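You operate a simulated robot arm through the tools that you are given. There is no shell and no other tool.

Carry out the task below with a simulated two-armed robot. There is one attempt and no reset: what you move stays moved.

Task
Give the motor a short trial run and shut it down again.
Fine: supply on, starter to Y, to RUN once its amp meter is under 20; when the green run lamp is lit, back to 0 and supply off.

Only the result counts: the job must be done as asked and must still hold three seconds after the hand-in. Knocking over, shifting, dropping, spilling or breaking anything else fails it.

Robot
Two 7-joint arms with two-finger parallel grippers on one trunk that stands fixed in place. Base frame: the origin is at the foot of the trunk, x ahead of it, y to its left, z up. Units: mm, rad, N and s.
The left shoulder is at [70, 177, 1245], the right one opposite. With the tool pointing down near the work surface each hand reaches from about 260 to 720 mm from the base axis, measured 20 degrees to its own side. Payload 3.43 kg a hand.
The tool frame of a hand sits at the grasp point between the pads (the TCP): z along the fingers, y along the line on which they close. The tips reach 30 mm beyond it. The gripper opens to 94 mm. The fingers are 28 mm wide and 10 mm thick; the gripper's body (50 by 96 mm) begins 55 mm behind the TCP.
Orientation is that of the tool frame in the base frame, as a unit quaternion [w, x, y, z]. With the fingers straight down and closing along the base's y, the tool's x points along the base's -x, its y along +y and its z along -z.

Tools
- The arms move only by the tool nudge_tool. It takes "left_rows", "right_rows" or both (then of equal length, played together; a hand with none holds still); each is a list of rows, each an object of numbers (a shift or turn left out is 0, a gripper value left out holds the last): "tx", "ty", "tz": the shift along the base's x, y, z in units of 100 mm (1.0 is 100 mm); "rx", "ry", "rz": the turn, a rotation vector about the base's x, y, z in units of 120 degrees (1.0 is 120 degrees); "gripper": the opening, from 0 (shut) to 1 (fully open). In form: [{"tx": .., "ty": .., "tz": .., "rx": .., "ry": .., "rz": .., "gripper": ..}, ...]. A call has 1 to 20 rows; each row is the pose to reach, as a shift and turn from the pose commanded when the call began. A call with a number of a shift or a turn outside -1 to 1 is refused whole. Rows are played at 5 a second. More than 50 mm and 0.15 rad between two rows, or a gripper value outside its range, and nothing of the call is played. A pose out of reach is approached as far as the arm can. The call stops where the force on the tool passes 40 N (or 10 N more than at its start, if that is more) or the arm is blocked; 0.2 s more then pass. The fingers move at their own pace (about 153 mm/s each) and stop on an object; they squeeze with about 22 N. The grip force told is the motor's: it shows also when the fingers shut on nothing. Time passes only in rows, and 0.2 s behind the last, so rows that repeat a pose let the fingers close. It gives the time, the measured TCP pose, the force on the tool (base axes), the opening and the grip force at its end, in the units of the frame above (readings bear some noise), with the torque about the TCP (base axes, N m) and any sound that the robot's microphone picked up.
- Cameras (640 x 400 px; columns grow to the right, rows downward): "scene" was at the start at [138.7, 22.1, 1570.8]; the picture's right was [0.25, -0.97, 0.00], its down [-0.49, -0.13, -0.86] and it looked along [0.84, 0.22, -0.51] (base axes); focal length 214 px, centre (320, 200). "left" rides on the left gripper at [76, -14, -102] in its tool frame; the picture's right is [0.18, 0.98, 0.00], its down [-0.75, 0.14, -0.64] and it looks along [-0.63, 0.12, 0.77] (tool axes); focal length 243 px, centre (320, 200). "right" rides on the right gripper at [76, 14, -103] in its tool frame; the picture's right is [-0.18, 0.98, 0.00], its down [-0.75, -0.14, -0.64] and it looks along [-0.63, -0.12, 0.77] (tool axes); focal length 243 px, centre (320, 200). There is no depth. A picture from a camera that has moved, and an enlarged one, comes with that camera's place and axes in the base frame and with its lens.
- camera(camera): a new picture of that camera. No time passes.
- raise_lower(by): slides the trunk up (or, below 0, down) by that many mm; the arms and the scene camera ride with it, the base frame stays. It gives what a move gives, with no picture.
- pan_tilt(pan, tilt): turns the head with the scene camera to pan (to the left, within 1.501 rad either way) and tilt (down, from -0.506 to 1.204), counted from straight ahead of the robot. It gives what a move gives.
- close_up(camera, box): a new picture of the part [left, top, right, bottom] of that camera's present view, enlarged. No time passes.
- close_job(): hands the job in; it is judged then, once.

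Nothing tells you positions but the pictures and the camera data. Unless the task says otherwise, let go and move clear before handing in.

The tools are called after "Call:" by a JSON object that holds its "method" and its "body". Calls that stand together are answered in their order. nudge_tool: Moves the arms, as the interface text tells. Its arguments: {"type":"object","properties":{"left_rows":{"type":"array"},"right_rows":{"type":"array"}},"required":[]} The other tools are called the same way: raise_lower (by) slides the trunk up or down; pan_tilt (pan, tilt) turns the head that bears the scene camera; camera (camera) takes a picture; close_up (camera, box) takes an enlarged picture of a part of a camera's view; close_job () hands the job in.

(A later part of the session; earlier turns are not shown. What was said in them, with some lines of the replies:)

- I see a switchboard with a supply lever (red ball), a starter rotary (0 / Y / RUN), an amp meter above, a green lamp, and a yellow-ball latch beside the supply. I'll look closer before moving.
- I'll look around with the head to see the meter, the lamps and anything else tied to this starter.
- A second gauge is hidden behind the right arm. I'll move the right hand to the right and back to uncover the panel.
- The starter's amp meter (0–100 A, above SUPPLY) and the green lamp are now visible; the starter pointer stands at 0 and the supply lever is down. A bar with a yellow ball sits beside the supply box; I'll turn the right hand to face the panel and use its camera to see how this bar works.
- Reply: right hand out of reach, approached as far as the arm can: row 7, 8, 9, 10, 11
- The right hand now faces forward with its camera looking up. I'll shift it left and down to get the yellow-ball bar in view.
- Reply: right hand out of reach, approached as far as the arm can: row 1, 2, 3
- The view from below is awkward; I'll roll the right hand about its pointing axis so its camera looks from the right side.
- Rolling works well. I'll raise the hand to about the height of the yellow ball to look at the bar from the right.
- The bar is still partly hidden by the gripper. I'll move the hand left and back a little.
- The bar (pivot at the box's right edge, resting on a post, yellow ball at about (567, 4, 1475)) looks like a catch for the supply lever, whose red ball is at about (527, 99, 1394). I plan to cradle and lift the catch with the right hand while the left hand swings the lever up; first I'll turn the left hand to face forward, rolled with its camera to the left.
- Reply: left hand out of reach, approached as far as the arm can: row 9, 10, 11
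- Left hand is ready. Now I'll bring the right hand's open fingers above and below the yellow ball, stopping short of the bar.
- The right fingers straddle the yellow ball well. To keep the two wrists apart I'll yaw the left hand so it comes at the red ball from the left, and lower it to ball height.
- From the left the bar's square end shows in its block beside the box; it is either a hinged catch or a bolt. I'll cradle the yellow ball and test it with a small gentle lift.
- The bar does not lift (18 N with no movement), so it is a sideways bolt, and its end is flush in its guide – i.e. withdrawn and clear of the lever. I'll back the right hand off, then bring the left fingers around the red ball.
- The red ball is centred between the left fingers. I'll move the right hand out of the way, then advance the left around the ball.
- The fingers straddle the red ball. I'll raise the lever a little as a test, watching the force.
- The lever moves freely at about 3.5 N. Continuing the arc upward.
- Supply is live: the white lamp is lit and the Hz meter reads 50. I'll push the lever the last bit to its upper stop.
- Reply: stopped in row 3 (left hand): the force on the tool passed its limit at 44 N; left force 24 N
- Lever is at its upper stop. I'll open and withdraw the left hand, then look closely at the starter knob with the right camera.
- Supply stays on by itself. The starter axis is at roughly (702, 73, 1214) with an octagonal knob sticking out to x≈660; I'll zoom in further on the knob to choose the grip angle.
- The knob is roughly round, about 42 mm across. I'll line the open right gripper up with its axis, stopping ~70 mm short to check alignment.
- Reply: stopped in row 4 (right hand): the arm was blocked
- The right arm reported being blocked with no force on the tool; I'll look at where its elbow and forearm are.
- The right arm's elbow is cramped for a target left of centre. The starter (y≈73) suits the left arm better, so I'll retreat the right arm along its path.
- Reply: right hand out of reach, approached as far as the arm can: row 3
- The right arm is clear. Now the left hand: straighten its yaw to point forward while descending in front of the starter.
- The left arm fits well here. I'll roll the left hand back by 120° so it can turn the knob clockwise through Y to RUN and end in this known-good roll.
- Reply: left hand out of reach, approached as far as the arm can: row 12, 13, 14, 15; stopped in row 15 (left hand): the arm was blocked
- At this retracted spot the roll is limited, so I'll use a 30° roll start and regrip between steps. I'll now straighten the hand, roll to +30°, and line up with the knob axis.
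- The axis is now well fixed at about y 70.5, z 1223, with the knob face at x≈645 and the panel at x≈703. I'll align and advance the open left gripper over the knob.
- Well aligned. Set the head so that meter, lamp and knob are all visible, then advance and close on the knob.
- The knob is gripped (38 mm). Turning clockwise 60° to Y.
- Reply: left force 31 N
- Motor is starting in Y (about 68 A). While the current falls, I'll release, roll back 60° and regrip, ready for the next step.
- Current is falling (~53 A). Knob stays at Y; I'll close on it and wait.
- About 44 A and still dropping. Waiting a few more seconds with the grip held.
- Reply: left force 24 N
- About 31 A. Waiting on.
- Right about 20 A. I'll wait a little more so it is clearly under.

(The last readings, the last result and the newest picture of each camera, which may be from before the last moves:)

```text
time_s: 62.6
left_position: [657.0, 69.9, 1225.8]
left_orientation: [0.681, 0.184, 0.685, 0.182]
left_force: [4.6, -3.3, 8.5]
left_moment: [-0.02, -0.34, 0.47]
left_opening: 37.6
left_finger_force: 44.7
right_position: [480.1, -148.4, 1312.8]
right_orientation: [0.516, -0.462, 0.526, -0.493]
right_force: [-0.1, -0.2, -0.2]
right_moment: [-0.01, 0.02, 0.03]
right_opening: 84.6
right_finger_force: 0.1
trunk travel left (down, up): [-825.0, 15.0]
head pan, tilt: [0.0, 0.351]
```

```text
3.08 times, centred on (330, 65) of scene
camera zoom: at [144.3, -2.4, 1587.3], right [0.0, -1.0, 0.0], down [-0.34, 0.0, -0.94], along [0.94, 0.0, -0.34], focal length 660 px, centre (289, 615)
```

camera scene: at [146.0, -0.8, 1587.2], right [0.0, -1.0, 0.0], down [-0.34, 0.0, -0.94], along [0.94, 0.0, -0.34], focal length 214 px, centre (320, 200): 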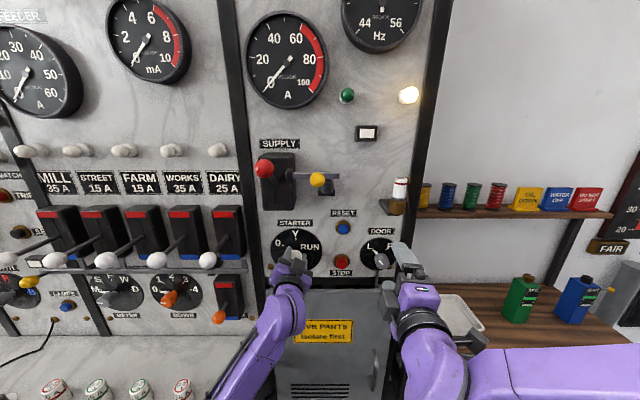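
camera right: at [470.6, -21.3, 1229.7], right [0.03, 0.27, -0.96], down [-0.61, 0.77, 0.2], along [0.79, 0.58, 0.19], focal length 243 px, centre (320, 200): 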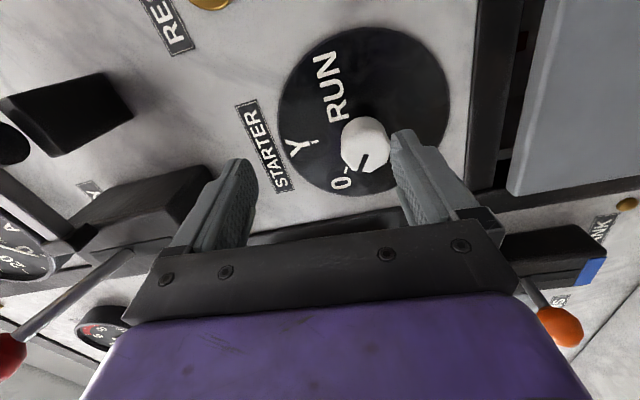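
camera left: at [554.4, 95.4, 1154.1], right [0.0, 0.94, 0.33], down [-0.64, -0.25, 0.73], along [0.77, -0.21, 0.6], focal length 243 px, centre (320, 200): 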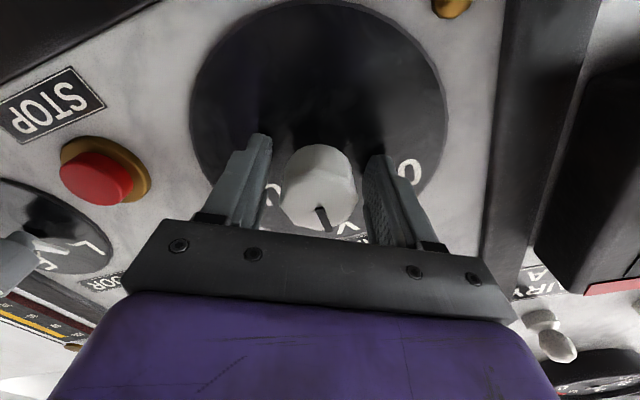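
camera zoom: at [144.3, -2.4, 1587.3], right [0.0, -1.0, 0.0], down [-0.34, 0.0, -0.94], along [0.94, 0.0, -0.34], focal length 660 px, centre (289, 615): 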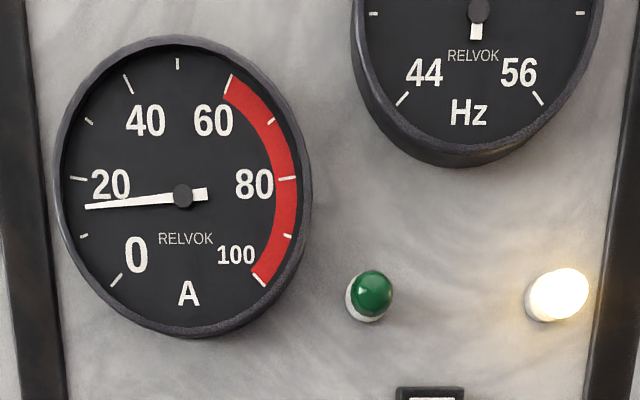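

About 15–16 A, clearly under 20. Turning the starter the next 60° clockwise to RUN.

Call:
{"method": "nudge_tool", "body": {"left_rows": [{"rx": 0.0625}, {"rx": 0.125}, {"rx": 0.1875}, {"rx": 0.25}, {"rx": 0.3125}, {"rx": 0.375}, {"rx": 0.4375}, {"rx": 0.5}]}}

Call:
{"method": "close_up", "body": {"camera": "scene", "box": [230, 0, 430, 130]}}

Call:
{"method": "camera", "body": {"camera": "left"}}

Call:
{"method": "camera", "body": {"camera": "scene"}}

```text
time_s: 64.4
left_position: [656.6, 70.6, 1225.4]
left_orientation: [0.498, 0.499, 0.502, 0.501]
left_force: [8.6, -3.4, 11.8]
left_moment: [-0.57, -0.62, -0.11]
left_opening: 37.8
left_finger_force: 45.3
right_position: [480.5, -148.2, 1313.3]
right_orientation: [0.517, -0.462, 0.527, -0.492]
right_force: [-0.6, -0.5, -0.2]
right_moment: [0.0, 0.01, -0.01]
right_opening: 84.5
right_finger_force: 0.0
trunk travel left (down, up): [-825.0, 15.0]
head pan, tilt: [0.0, 0.351]
```

```text
3.08 times, centred on (330, 65) of scene
camera zoom: at [144.6, -2.2, 1587.3], right [0.0, -1.0, 0.0], down [-0.34, 0.0, -0.94], along [0.94, 0.0, -0.34], focal length 660 px, centre (289, 615)
```

zoom: 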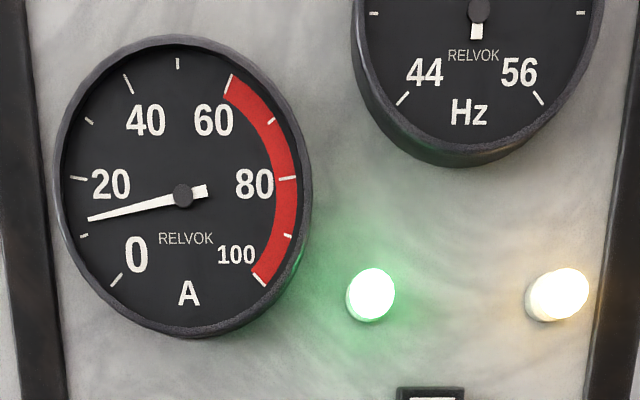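

```text
taken
camera left: at [554.6, 145.1, 1212.1], right [0.0, 0.18, 0.98], down [-0.64, -0.76, 0.14], along [0.77, -0.63, 0.12], focal length 243 px, centre (320, 200)
```

left: 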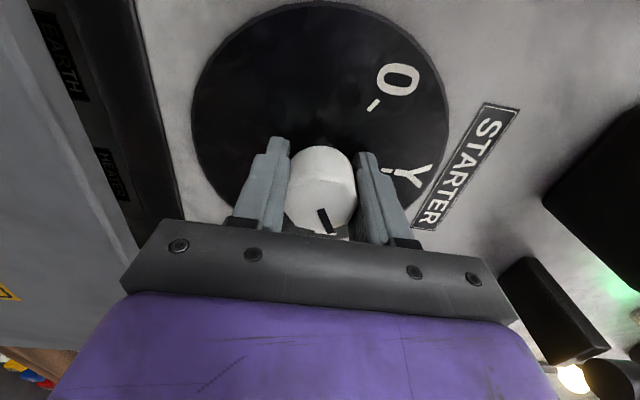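

```text
taken
camera scene: at [144.6, -2.2, 1587.3], right [0.0, -1.0, 0.0], down [-0.34, 0.0, -0.94], along [0.94, 0.0, -0.34], focal length 214 px, centre (320, 200)
```

scene: 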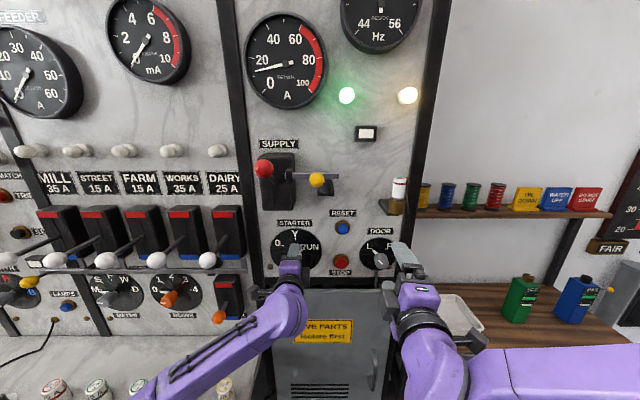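

The green run lamp is lit at RUN. Now back: counter-clockwise 60° (to Y), regrip, and another 60° to 0.

Call:
{"method": "nudge_tool", "body": {"left_rows": [{"rx": 0}, {"rx": 0}, {"rx": 0}, {"rx": -0.0625}, {"rx": -0.125}, {"rx": -0.1875}, {"rx": -0.25}, {"rx": -0.3125}, {"rx": -0.375}, {"rx": -0.4375}, {"rx": -0.5}]}}

Call:
{"method": "nudge_tool", "body": {"left_rows": [{"gripper": 0.62}, {"gripper": 0.62}, {"rx": 0.0625}, {"rx": 0.125}, {"rx": 0.1875}, {"rx": 0.25}, {"rx": 0.3125}, {"rx": 0.375}, {"rx": 0.4375}, {"rx": 0.5}, {"rx": 0.5, "gripper": 0}, {"rx": 0.5, "gripper": 0}, {"rx": 0.5, "gripper": 0}]}}

Call:
{"method": "camera", "body": {"camera": "left"}}

Call:
{"method": "camera", "body": {"camera": "scene"}}

```text
time_s: 66.8
left_position: [656.7, 70.5, 1225.0]
left_orientation: [0.681, 0.184, 0.685, 0.182]
left_force: [8.2, -1.3, 11.1]
left_moment: [-0.01, -0.45, 0.38]
left_opening: 37.6
left_finger_force: 45.1
right_position: [480.6, -148.2, 1312.8]
right_orientation: [0.517, -0.462, 0.526, -0.493]
right_force: [-0.5, 0.2, 0.6]
right_moment: [0.01, 0.01, -0.03]
right_opening: 84.3
right_finger_force: 0.1
trunk travel left (down, up): [-825.0, 15.0]
head pan, tilt: [0.0, 0.351]
```

```text
time_s: 69.6
left_position: [656.4, 72.0, 1224.8]
left_orientation: [0.498, 0.499, 0.502, 0.501]
left_force: [4.0, 1.3, 7.1]
left_moment: [-0.06, -0.58, 0.3]
left_opening: 37.7
left_finger_force: 44.9
right_position: [481.3, -148.0, 1312.7]
right_orientation: [0.516, -0.461, 0.527, -0.493]
right_force: [-0.4, 0.8, -0.1]
right_moment: [-0.01, 0.0, 0.03]
right_opening: 84.6
right_finger_force: 0.0
trunk travel left (down, up): [-825.0, 15.0]
head pan, tilt: [0.0, 0.351]
```

```text
taken
camera left: at [554.7, 146.5, 1211.9], right [0.0, 0.18, 0.98], down [-0.64, -0.76, 0.14], along [0.77, -0.63, 0.12], focal length 243 px, centre (320, 200)
```

left: 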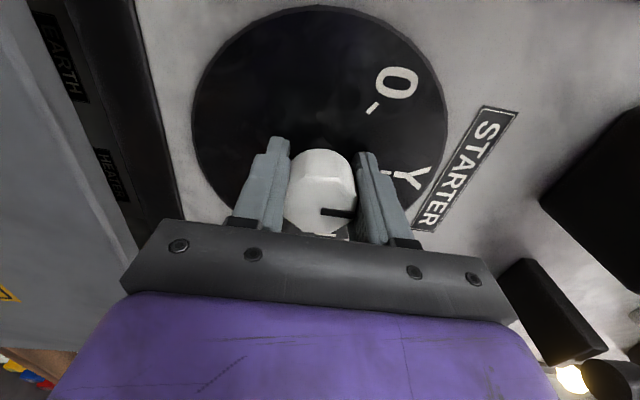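

```text
taken
camera scene: at [144.6, -0.9, 1587.3], right [0.0, -1.0, 0.0], down [-0.34, 0.0, -0.94], along [0.94, 0.0, -0.34], focal length 214 px, centre (320, 200)
```

scene: 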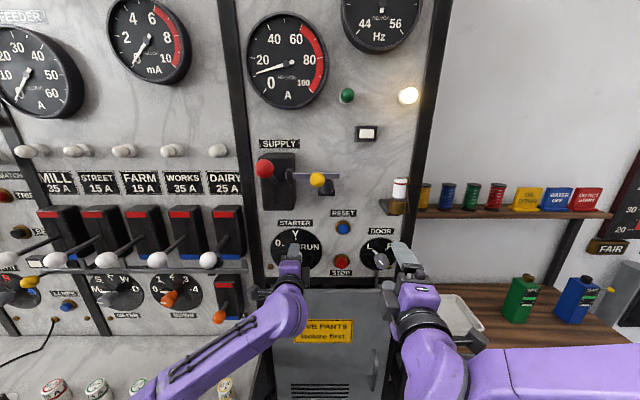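

The knob is back at Y and regripped. Turning the last 60° to 0.

Call:
{"method": "nudge_tool", "body": {"left_rows": [{"rx": -0.0625}, {"rx": -0.125}, {"rx": -0.1875}, {"rx": -0.25}, {"rx": -0.3125}, {"rx": -0.375}, {"rx": -0.4375}, {"rx": -0.5}, {"rx": -0.51}]}}

Call:
{"method": "camera", "body": {"camera": "left"}}

Call:
{"method": "camera", "body": {"camera": "scene"}}

```text
time_s: 71.6
left_position: [657.5, 70.3, 1223.3]
left_orientation: [0.68, 0.179, 0.689, 0.175]
left_force: [0.3, 1.0, -8.2]
left_moment: [0.5, -1.47, 0.41]
left_opening: 38.1
left_finger_force: 45.4
right_position: [482.6, -146.7, 1311.5]
right_orientation: [0.517, -0.463, 0.526, -0.492]
right_force: [0.1, 0.4, -0.2]
right_moment: [-0.01, 0.0, 0.04]
right_opening: 84.4
right_finger_force: 0.0
trunk travel left (down, up): [-825.0, 15.0]
head pan, tilt: [0.0, 0.351]
```

```text
taken
camera left: at [554.3, 94.6, 1152.0], right [0.01, 0.95, 0.32], down [-0.63, -0.24, 0.74], along [0.77, -0.2, 0.6], focal length 243 px, centre (320, 200)
```

left: 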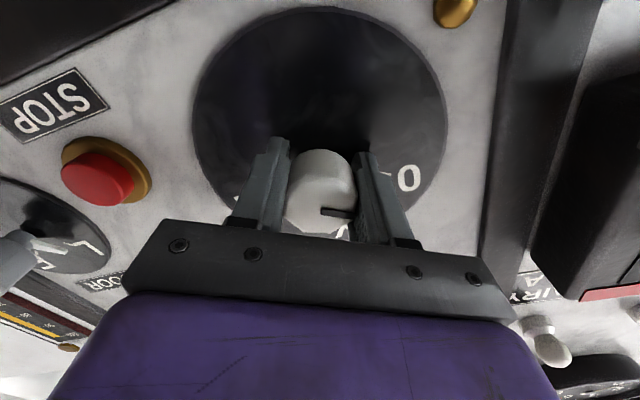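

```text
taken
camera scene: at [146.1, -0.7, 1587.0], right [0.0, -1.0, 0.0], down [-0.34, 0.0, -0.94], along [0.94, 0.0, -0.34], focal length 214 px, centre (320, 200)
```

scene: 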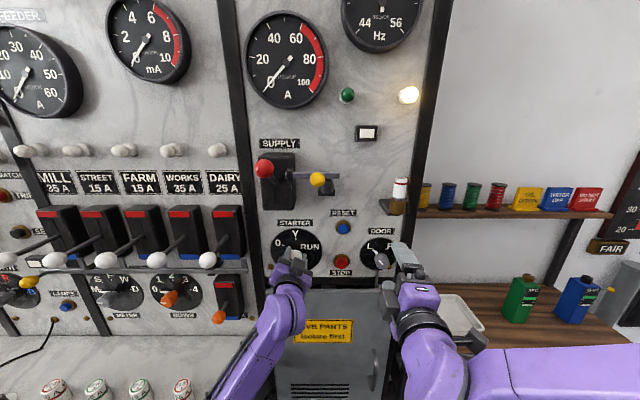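

Starter is at 0 and the current dropped to zero. I'll release and back straight out, then check the knob.

Call:
{"method": "nudge_tool", "body": {"left_rows": [{"gripper": 0.8}, {"gripper": 0.8}, {"gripper": 0.8}, {"tx": -0.4}, {"tx": -0.8}, {"tx": -1}]}}

Call:
{"method": "camera", "body": {"camera": "left"}}

Call:
{"method": "close_up", "body": {"camera": "scene", "box": [230, 120, 390, 290]}}

```text
time_s: 73.0
left_position: [556.1, 70.5, 1224.6]
left_orientation: [0.683, 0.176, 0.687, 0.176]
left_force: [-0.2, 0.4, -0.3]
left_moment: [0.02, 0.01, 0.0]
left_opening: 75.3
left_finger_force: 0.1
right_position: [480.7, -147.8, 1313.5]
right_orientation: [0.517, -0.462, 0.526, -0.493]
right_force: [-0.7, 0.4, -0.6]
right_moment: [-0.03, 0.01, 0.02]
right_opening: 84.6
right_finger_force: 0.0
trunk travel left (down, up): [-825.0, 15.0]
head pan, tilt: [0.0, 0.351]
```

```text
taken
camera left: at [454.7, 94.5, 1151.9], right [0.0, 0.95, 0.31], down [-0.64, -0.24, 0.73], along [0.77, -0.2, 0.61], focal length 243 px, centre (320, 200)
```

left: 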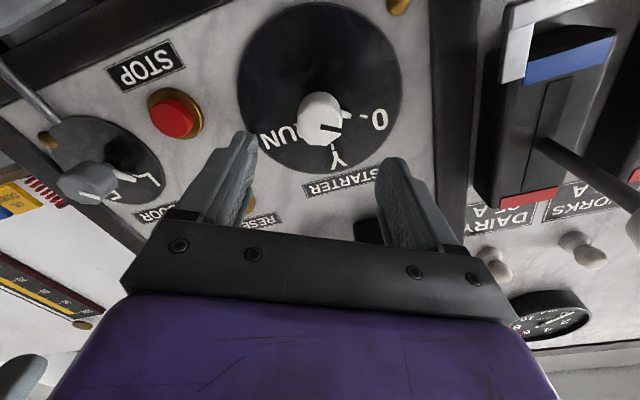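

```text
2.35 times, centred on (310, 205) of scene
camera zoom: at [144.4, -1.2, 1587.3], right [0.0, -1.0, 0.0], down [-0.34, 0.0, -0.94], along [0.94, 0.0, -0.34], focal length 505 px, centre (344, 188)
```

zoom: 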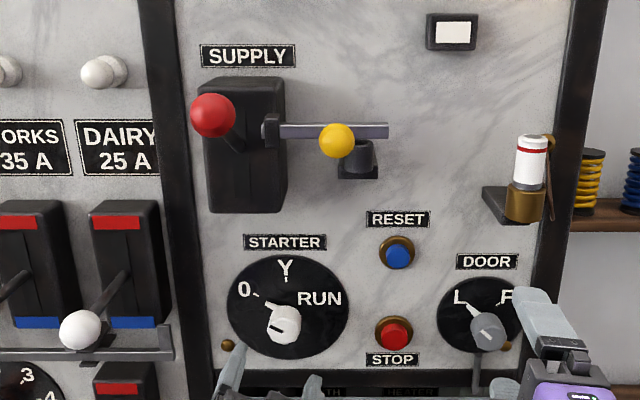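

Knob confirmed at 0. Now I'll retrace the left hand: back out, roll to +90°, and rise to the supply lever's height with the same yaw as before.

Call:
{"method": "nudge_tool", "body": {"left_rows": [{"tx": -0.15, "rx": 0.0625}, {"tx": -0.3, "rx": 0.125, "ty": 0.05}, {"tx": -0.45, "rx": 0.1875, "ty": 0.1}, {"tx": -0.6, "rx": 0.25, "ty": 0.2, "tz": 0.1}, {"tx": -0.7, "rx": 0.3125, "ty": 0.3, "tz": 0.3}, {"tx": -0.8, "rx": 0.375, "ty": 0.4, "tz": 0.5}, {"tx": -0.82, "rx": 0.4375, "ty": 0.42, "tz": 0.7}, {"tx": -0.82, "rx": 0.5, "ty": 0.42, "tz": 0.89}]}}

Call:
{"method": "nudge_tool", "body": {"left_rows": [{"tz": 0.3}, {"tz": 0.6, "ty": 0.1}, {"tz": 1, "ty": 0.21}]}}

Call:
{"method": "camera", "body": {"camera": "left"}}

Call:
{"method": "camera", "body": {"camera": "scene"}}

```text
time_s: 74.8
left_position: [474.8, 112.5, 1313.6]
left_orientation: [0.503, 0.495, 0.507, 0.495]
left_force: [-0.8, 0.1, 0.1]
left_moment: [-0.02, -0.01, 0.0]
left_opening: 75.1
left_finger_force: 0.0
right_position: [481.1, -145.8, 1313.6]
right_orientation: [0.517, -0.461, 0.526, -0.493]
right_force: [-0.3, -0.2, -0.5]
right_moment: [-0.03, -0.01, -0.05]
right_opening: 84.6
right_finger_force: 0.0
trunk travel left (down, up): [-825.0, 15.0]
head pan, tilt: [0.0, 0.351]
```

```text
time_s: 75.6
left_position: [473.7, 135.8, 1413.8]
left_orientation: [0.504, 0.495, 0.507, 0.494]
left_force: [0.6, 0.5, 0.0]
left_moment: [-0.02, 0.0, 0.01]
left_opening: 75.4
left_finger_force: 0.1
right_position: [479.3, -146.7, 1312.7]
right_orientation: [0.516, -0.462, 0.527, -0.493]
right_force: [0.5, 0.5, -0.2]
right_moment: [-0.02, -0.01, -0.02]
right_opening: 84.9
right_finger_force: 0.0
trunk travel left (down, up): [-825.0, 15.0]
head pan, tilt: [0.0, 0.351]
```

```text
taken
camera left: at [371.9, 210.0, 1398.9], right [0.0, 0.21, 0.98], down [-0.64, -0.75, 0.16], along [0.77, -0.63, 0.13], focal length 243 px, centre (320, 200)
```

left: 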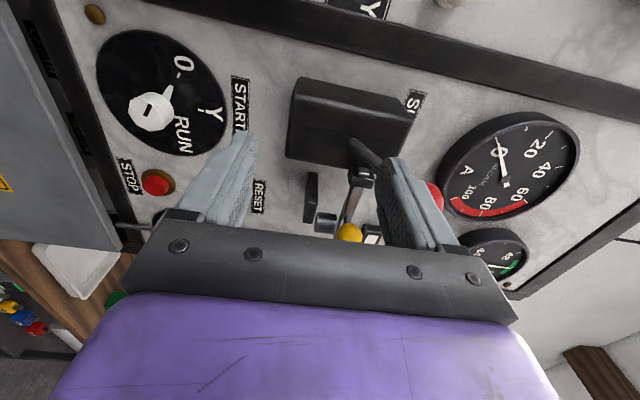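

```text
taken
camera scene: at [143.7, -0.5, 1587.3], right [0.0, -1.0, 0.0], down [-0.34, 0.0, -0.94], along [0.94, 0.0, -0.34], focal length 214 px, centre (320, 200)
```

scene: 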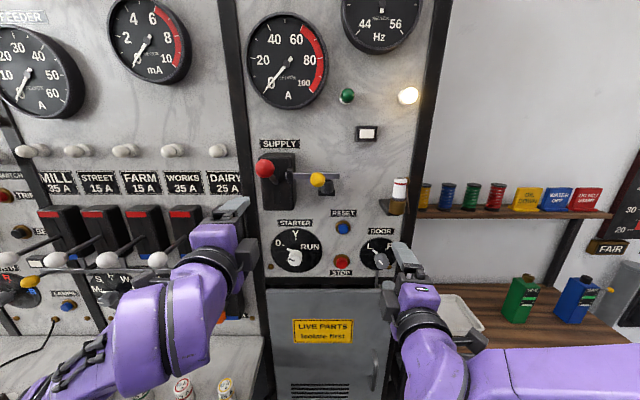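

Call:
{"method": "nudge_tool", "body": {"left_rows": [{"tx": -0.1, "ty": 0.12, "tz": 0.1, "rz": -0.06}, {"tx": -0.17, "ty": 0.22, "tz": 0.3, "rz": -0.125}, {"tx": -0.17, "ty": 0.22, "tz": 0.5, "rz": -0.19}, {"tx": -0.17, "ty": 0.22, "tz": 0.75, "rz": -0.255}, {"tx": -0.17, "ty": 0.22, "tz": 0.94, "rz": -0.32}]}}

Call:
{"method": "camera", "body": {"camera": "left"}}

Call:
{"method": "camera", "body": {"camera": "scene"}}

```text
time_s: 76.8
left_position: [456.3, 159.7, 1508.6]
left_orientation: [0.638, 0.634, 0.316, 0.302]
left_force: [0.4, 0.0, -0.3]
left_moment: [0.04, 0.01, 0.02]
left_opening: 75.2
left_finger_force: 0.1
right_position: [480.4, -145.9, 1312.7]
right_orientation: [0.516, -0.462, 0.527, -0.493]
right_force: [0.5, 0.6, -0.7]
right_moment: [-0.01, 0.01, -0.01]
right_opening: 84.8
right_finger_force: 0.2
trunk travel left (down, up): [-825.0, 15.0]
head pan, tilt: [0.0, 0.351]
```

```text
taken
camera left: at [423.6, 280.5, 1493.4], right [0.13, 0.16, 0.98], down [-0.97, -0.19, 0.16], along [0.21, -0.97, 0.13], focal length 243 px, centre (320, 200)
```

left: 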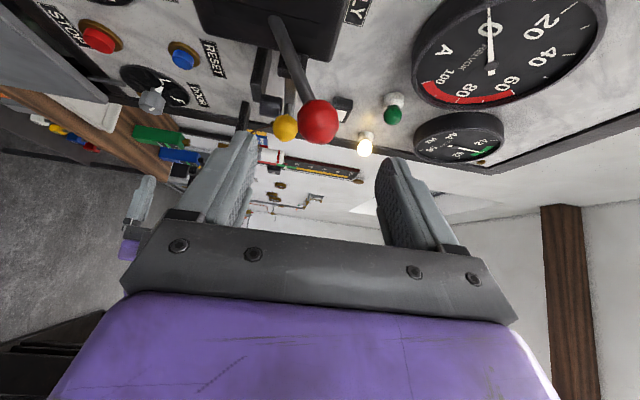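

```text
taken
camera scene: at [143.8, 0.6, 1587.3], right [0.0, -1.0, 0.0], down [-0.34, 0.0, -0.94], along [0.94, 0.0, -0.34], focal length 214 px, centre (320, 200)
```

scene: 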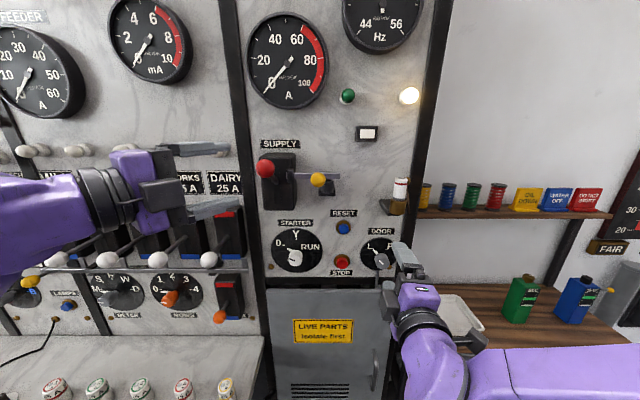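

The red ball is at about (528, 99, 1507), centred between the fingers. Advancing, then narrowing the gripper around it.

Call:
{"method": "nudge_tool", "body": {"left_rows": [{"tx": 0.22, "ty": -0.18}, {"tx": 0.44, "ty": -0.37}, {"tx": 0.65, "ty": -0.55}, {"tx": 0.65, "ty": -0.55, "gripper": 0.5}, {"tx": 0.65, "ty": -0.55, "gripper": 0.5}]}}

Call:
{"method": "camera", "body": {"camera": "left"}}

```text
time_s: 78.0
left_position: [520.5, 102.2, 1507.6]
left_orientation: [0.638, 0.635, 0.315, 0.302]
left_force: [-0.5, 0.0, 0.0]
left_moment: [-0.01, -0.05, 0.01]
left_opening: 46.8
left_finger_force: 0.1
right_position: [480.7, -146.8, 1313.5]
right_orientation: [0.516, -0.461, 0.527, -0.493]
right_force: [0.0, -0.1, 0.2]
right_moment: [0.04, 0.03, 0.0]
right_opening: 84.5
right_finger_force: 0.1
trunk travel left (down, up): [-825.0, 15.0]
head pan, tilt: [0.0, 0.351]
```

```text
taken
camera left: at [488.9, 224.2, 1492.6], right [0.13, 0.16, 0.98], down [-0.97, -0.19, 0.16], along [0.21, -0.97, 0.13], focal length 243 px, centre (320, 200)
```

left: 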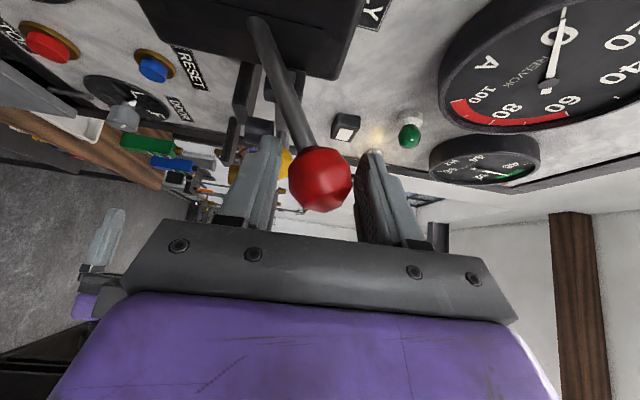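

Swinging the lever down along its arc.

Call:
{"method": "nudge_tool", "body": {"left_rows": [{"tz": -0.12, "tx": -0.06}, {"tz": -0.24, "tx": -0.11}, {"tz": -0.36, "tx": -0.14}, {"tz": -0.48, "tx": -0.16}, {"tz": -0.6, "tx": -0.16}, {"tz": -0.72, "tx": -0.14}, {"tz": -0.84, "tx": -0.11}, {"tz": -0.94, "tx": -0.07}]}}

Call:
{"method": "camera", "body": {"camera": "left"}}

Call:
{"method": "camera", "body": {"camera": "scene"}}

```text
time_s: 79.8
left_position: [516.4, 101.7, 1411.6]
left_orientation: [0.638, 0.634, 0.316, 0.302]
left_force: [0.6, 0.7, -1.9]
left_moment: [0.04, -0.02, -0.03]
left_opening: 48.3
left_finger_force: 1.1
right_position: [482.7, -146.9, 1313.2]
right_orientation: [0.516, -0.462, 0.527, -0.492]
right_force: [0.1, -0.1, -1.3]
right_moment: [0.04, -0.03, 0.02]
right_opening: 84.6
right_finger_force: 0.0
trunk travel left (down, up): [-825.0, 15.0]
head pan, tilt: [0.0, 0.351]
```

```text
taken
camera left: at [483.5, 223.5, 1398.2], right [0.13, 0.16, 0.98], down [-0.97, -0.19, 0.16], along [0.21, -0.97, 0.13], focal length 243 px, centre (320, 200)
```

left: 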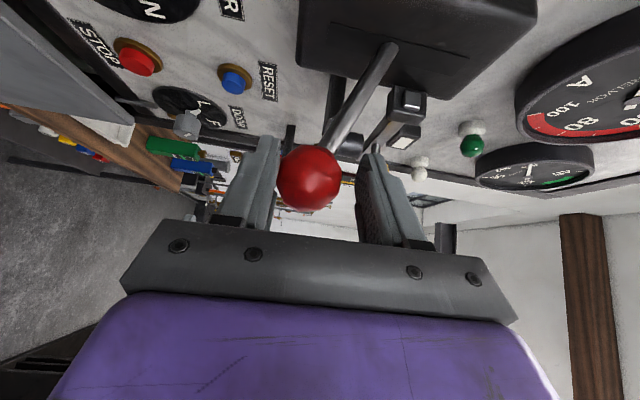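

```text
taken
camera scene: at [145.3, -0.5, 1587.1], right [0.0, -1.0, 0.0], down [-0.34, 0.0, -0.94], along [0.94, 0.0, -0.34], focal length 214 px, centre (320, 200)
```

scene: 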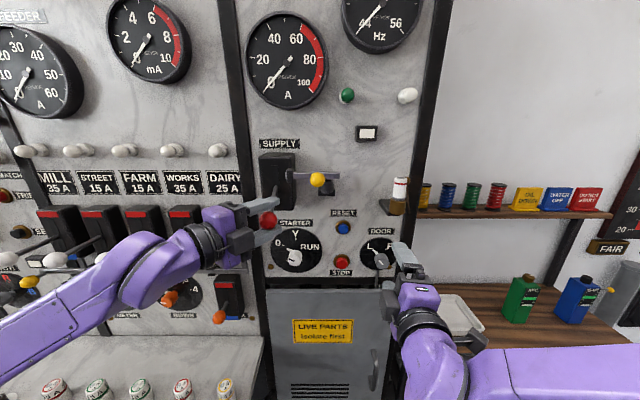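

Supply is off (white lamp out, Hz at rest). The ball now rests on the lower finger, so I'll bring it down to its bottom stop.

Call:
{"method": "nudge_tool", "body": {"left_rows": [{"tz": -0.08, "tx": 0.03}, {"tz": -0.15, "tx": 0.06}, {"tz": -0.22, "tx": 0.08}, {"tz": -0.27, "tx": 0.09}]}}

Call:
{"method": "camera", "body": {"camera": "left"}}

```text
time_s: 80.8
left_position: [522.6, 101.4, 1386.8]
left_orientation: [0.638, 0.634, 0.315, 0.303]
left_force: [-0.4, -1.8, 4.4]
left_moment: [0.04, -0.15, -0.02]
left_opening: 49.0
left_finger_force: 2.4
right_position: [479.4, -147.3, 1313.1]
right_orientation: [0.517, -0.461, 0.526, -0.493]
right_force: [0.2, -0.3, 0.0]
right_moment: [0.0, -0.01, -0.02]
right_opening: 84.8
right_finger_force: 0.1
trunk travel left (down, up): [-825.0, 15.0]
head pan, tilt: [0.0, 0.351]
```

```text
taken
camera left: at [490.5, 222.6, 1373.2], right [0.13, 0.16, 0.98], down [-0.97, -0.19, 0.16], along [0.21, -0.97, 0.13], focal length 243 px, centre (320, 200)
```

left: 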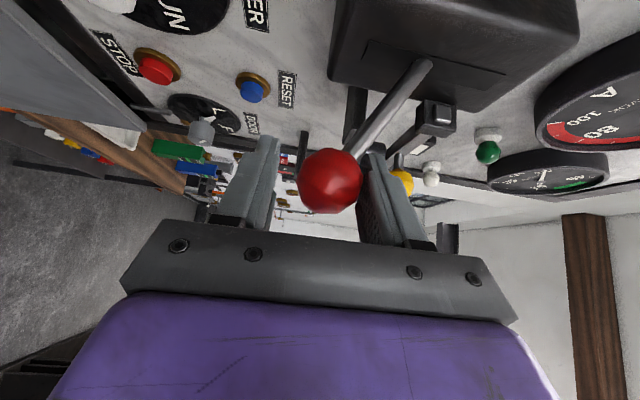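

Call:
{"method": "nudge_tool", "body": {"left_rows": [{"tz": -0.05, "tx": 0.02}, {"tz": -0.1, "tx": 0.04}]}}

Call:
{"method": "camera", "body": {"camera": "left"}}

```text
time_s: 81.4
left_position: [522.7, 99.4, 1381.4]
left_orientation: [0.639, 0.633, 0.312, 0.304]
left_force: [-5.6, -2.3, 20.6]
left_moment: [0.05, -0.65, -0.08]
left_opening: 58.0
left_finger_force: 9.6
right_position: [474.7, -146.7, 1316.0]
right_orientation: [0.517, -0.461, 0.526, -0.493]
right_force: [-0.2, 0.4, 0.9]
right_moment: [-0.02, 0.0, 0.0]
right_opening: 84.6
right_finger_force: 0.1
trunk travel left (down, up): [-825.0, 15.0]
head pan, tilt: [0.0, 0.351]
```

```text
taken
camera left: at [491.0, 221.5, 1366.4], right [0.12, 0.16, 0.98], down [-0.97, -0.19, 0.15], along [0.21, -0.97, 0.13], focal length 243 px, centre (320, 200)
```

left: 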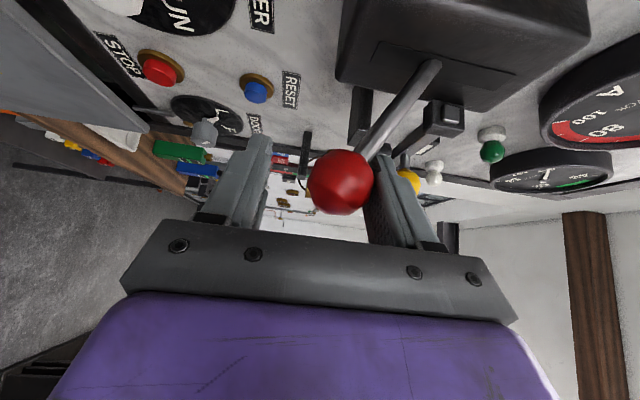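

At the bottom stop (20 N). I'll relax, open, and withdraw the left hand clear.

Call:
{"method": "nudge_tool", "body": {"left_rows": [{"tz": 0.1}, {"tz": 0.13, "gripper": 0.75}, {"tz": 0.13, "gripper": 0.75}, {"tz": 0.13, "tx": -0.3, "ty": 0.25}, {"tz": 0.13, "tx": -0.6, "ty": 0.5}, {"tz": 0.13, "tx": -0.8, "ty": 0.65}]}}

Call:
{"method": "camera", "body": {"camera": "left"}}

Call:
{"method": "camera", "body": {"camera": "scene"}}

Call:
{"method": "close_up", "body": {"camera": "scene", "box": [230, 80, 430, 290]}}

```text
time_s: 82.8
left_position: [446.3, 165.4, 1390.7]
left_orientation: [0.638, 0.634, 0.316, 0.301]
left_force: [-0.3, 0.0, 0.2]
left_moment: [-0.01, 0.02, 0.03]
left_opening: 70.5
left_finger_force: 0.1
right_position: [480.1, -147.0, 1312.7]
right_orientation: [0.516, -0.462, 0.527, -0.493]
right_force: [-0.3, -0.1, 0.0]
right_moment: [-0.04, 0.02, 0.02]
right_opening: 84.7
right_finger_force: 0.0
trunk travel left (down, up): [-825.0, 15.0]
head pan, tilt: [0.0, 0.351]
```

```text
taken
camera left: at [414.4, 288.5, 1375.4], right [0.13, 0.16, 0.98], down [-0.97, -0.19, 0.16], along [0.21, -0.97, 0.13], focal length 243 px, centre (320, 200)
```

left: 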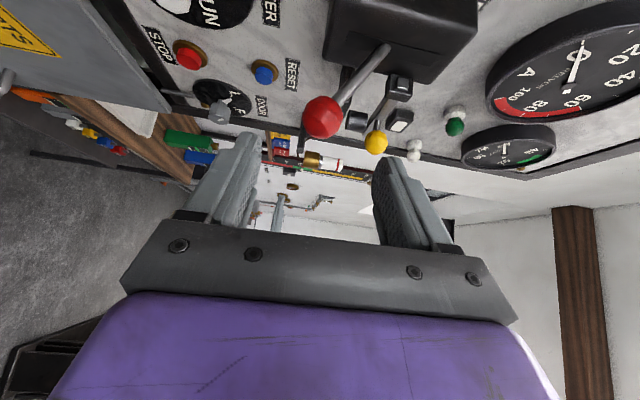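

```text
taken
camera scene: at [143.0, -1.3, 1587.4], right [0.0, -1.0, 0.0], down [-0.34, 0.0, -0.94], along [0.94, 0.0, -0.34], focal length 214 px, centre (320, 200)
```

scene: 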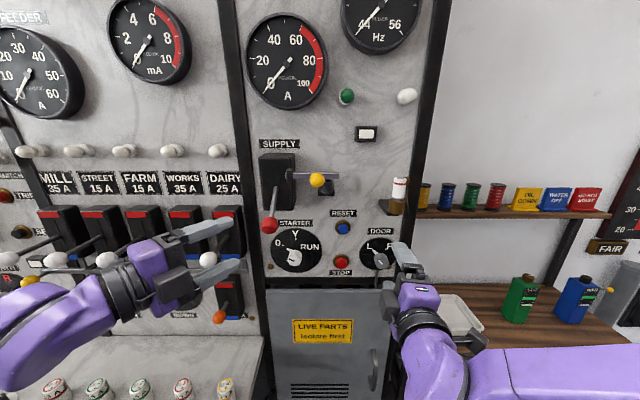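

```text
1.90 times, centred on (330, 185) of scene
camera zoom: at [143.0, -1.3, 1587.4], right [0.0, -1.0, 0.0], down [-0.34, 0.0, -0.94], along [0.94, 0.0, -0.34], focal length 408 px, centre (301, 229)
```

zoom: 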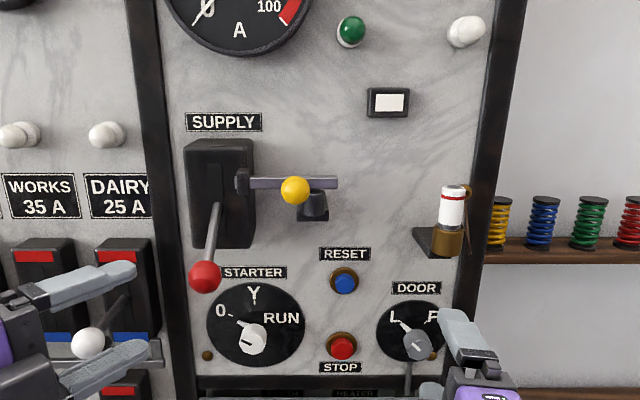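

The supply lever is down, starter at 0, meter at zero, all lamps off, and both hands are clear with nothing else disturbed. Handing in.

Call:
{"method": "close_job", "body": {}}

```text
The job is handed in.
```

The motor had its trial run and is shut down again, and I've handed the job in; I haven't had a verdict back.

- **Supply on:** I swung the lever up. The white lamp lit and the Hz meter went to about 50.
- **Starter to Y:** the amp meter started at about 68 A and fell over roughly 13 seconds.
- **Starter to RUN:** I switched over at about 15–16 A, and the green run lamp lit.
- **Shut down:** the starter went back through Y to 0 and the current dropped to zero. I then swung the supply lever down to its bottom stop, and the white lamp went out.

In the last pictures the starter points at 0, the lever is down, both lamps are off and both hands are clear.

- **Yellow-ball bar:** before switching on, I tested this bar beside the supply lever with a gentle lift, in case it was a catch. It pushed back at about 18 N and did not move, so I left it alone.
- **Right arm:** it was reported blocked once near the starter, with no force on the tool, so I used the left arm for the rest. Nothing else looks shifted.
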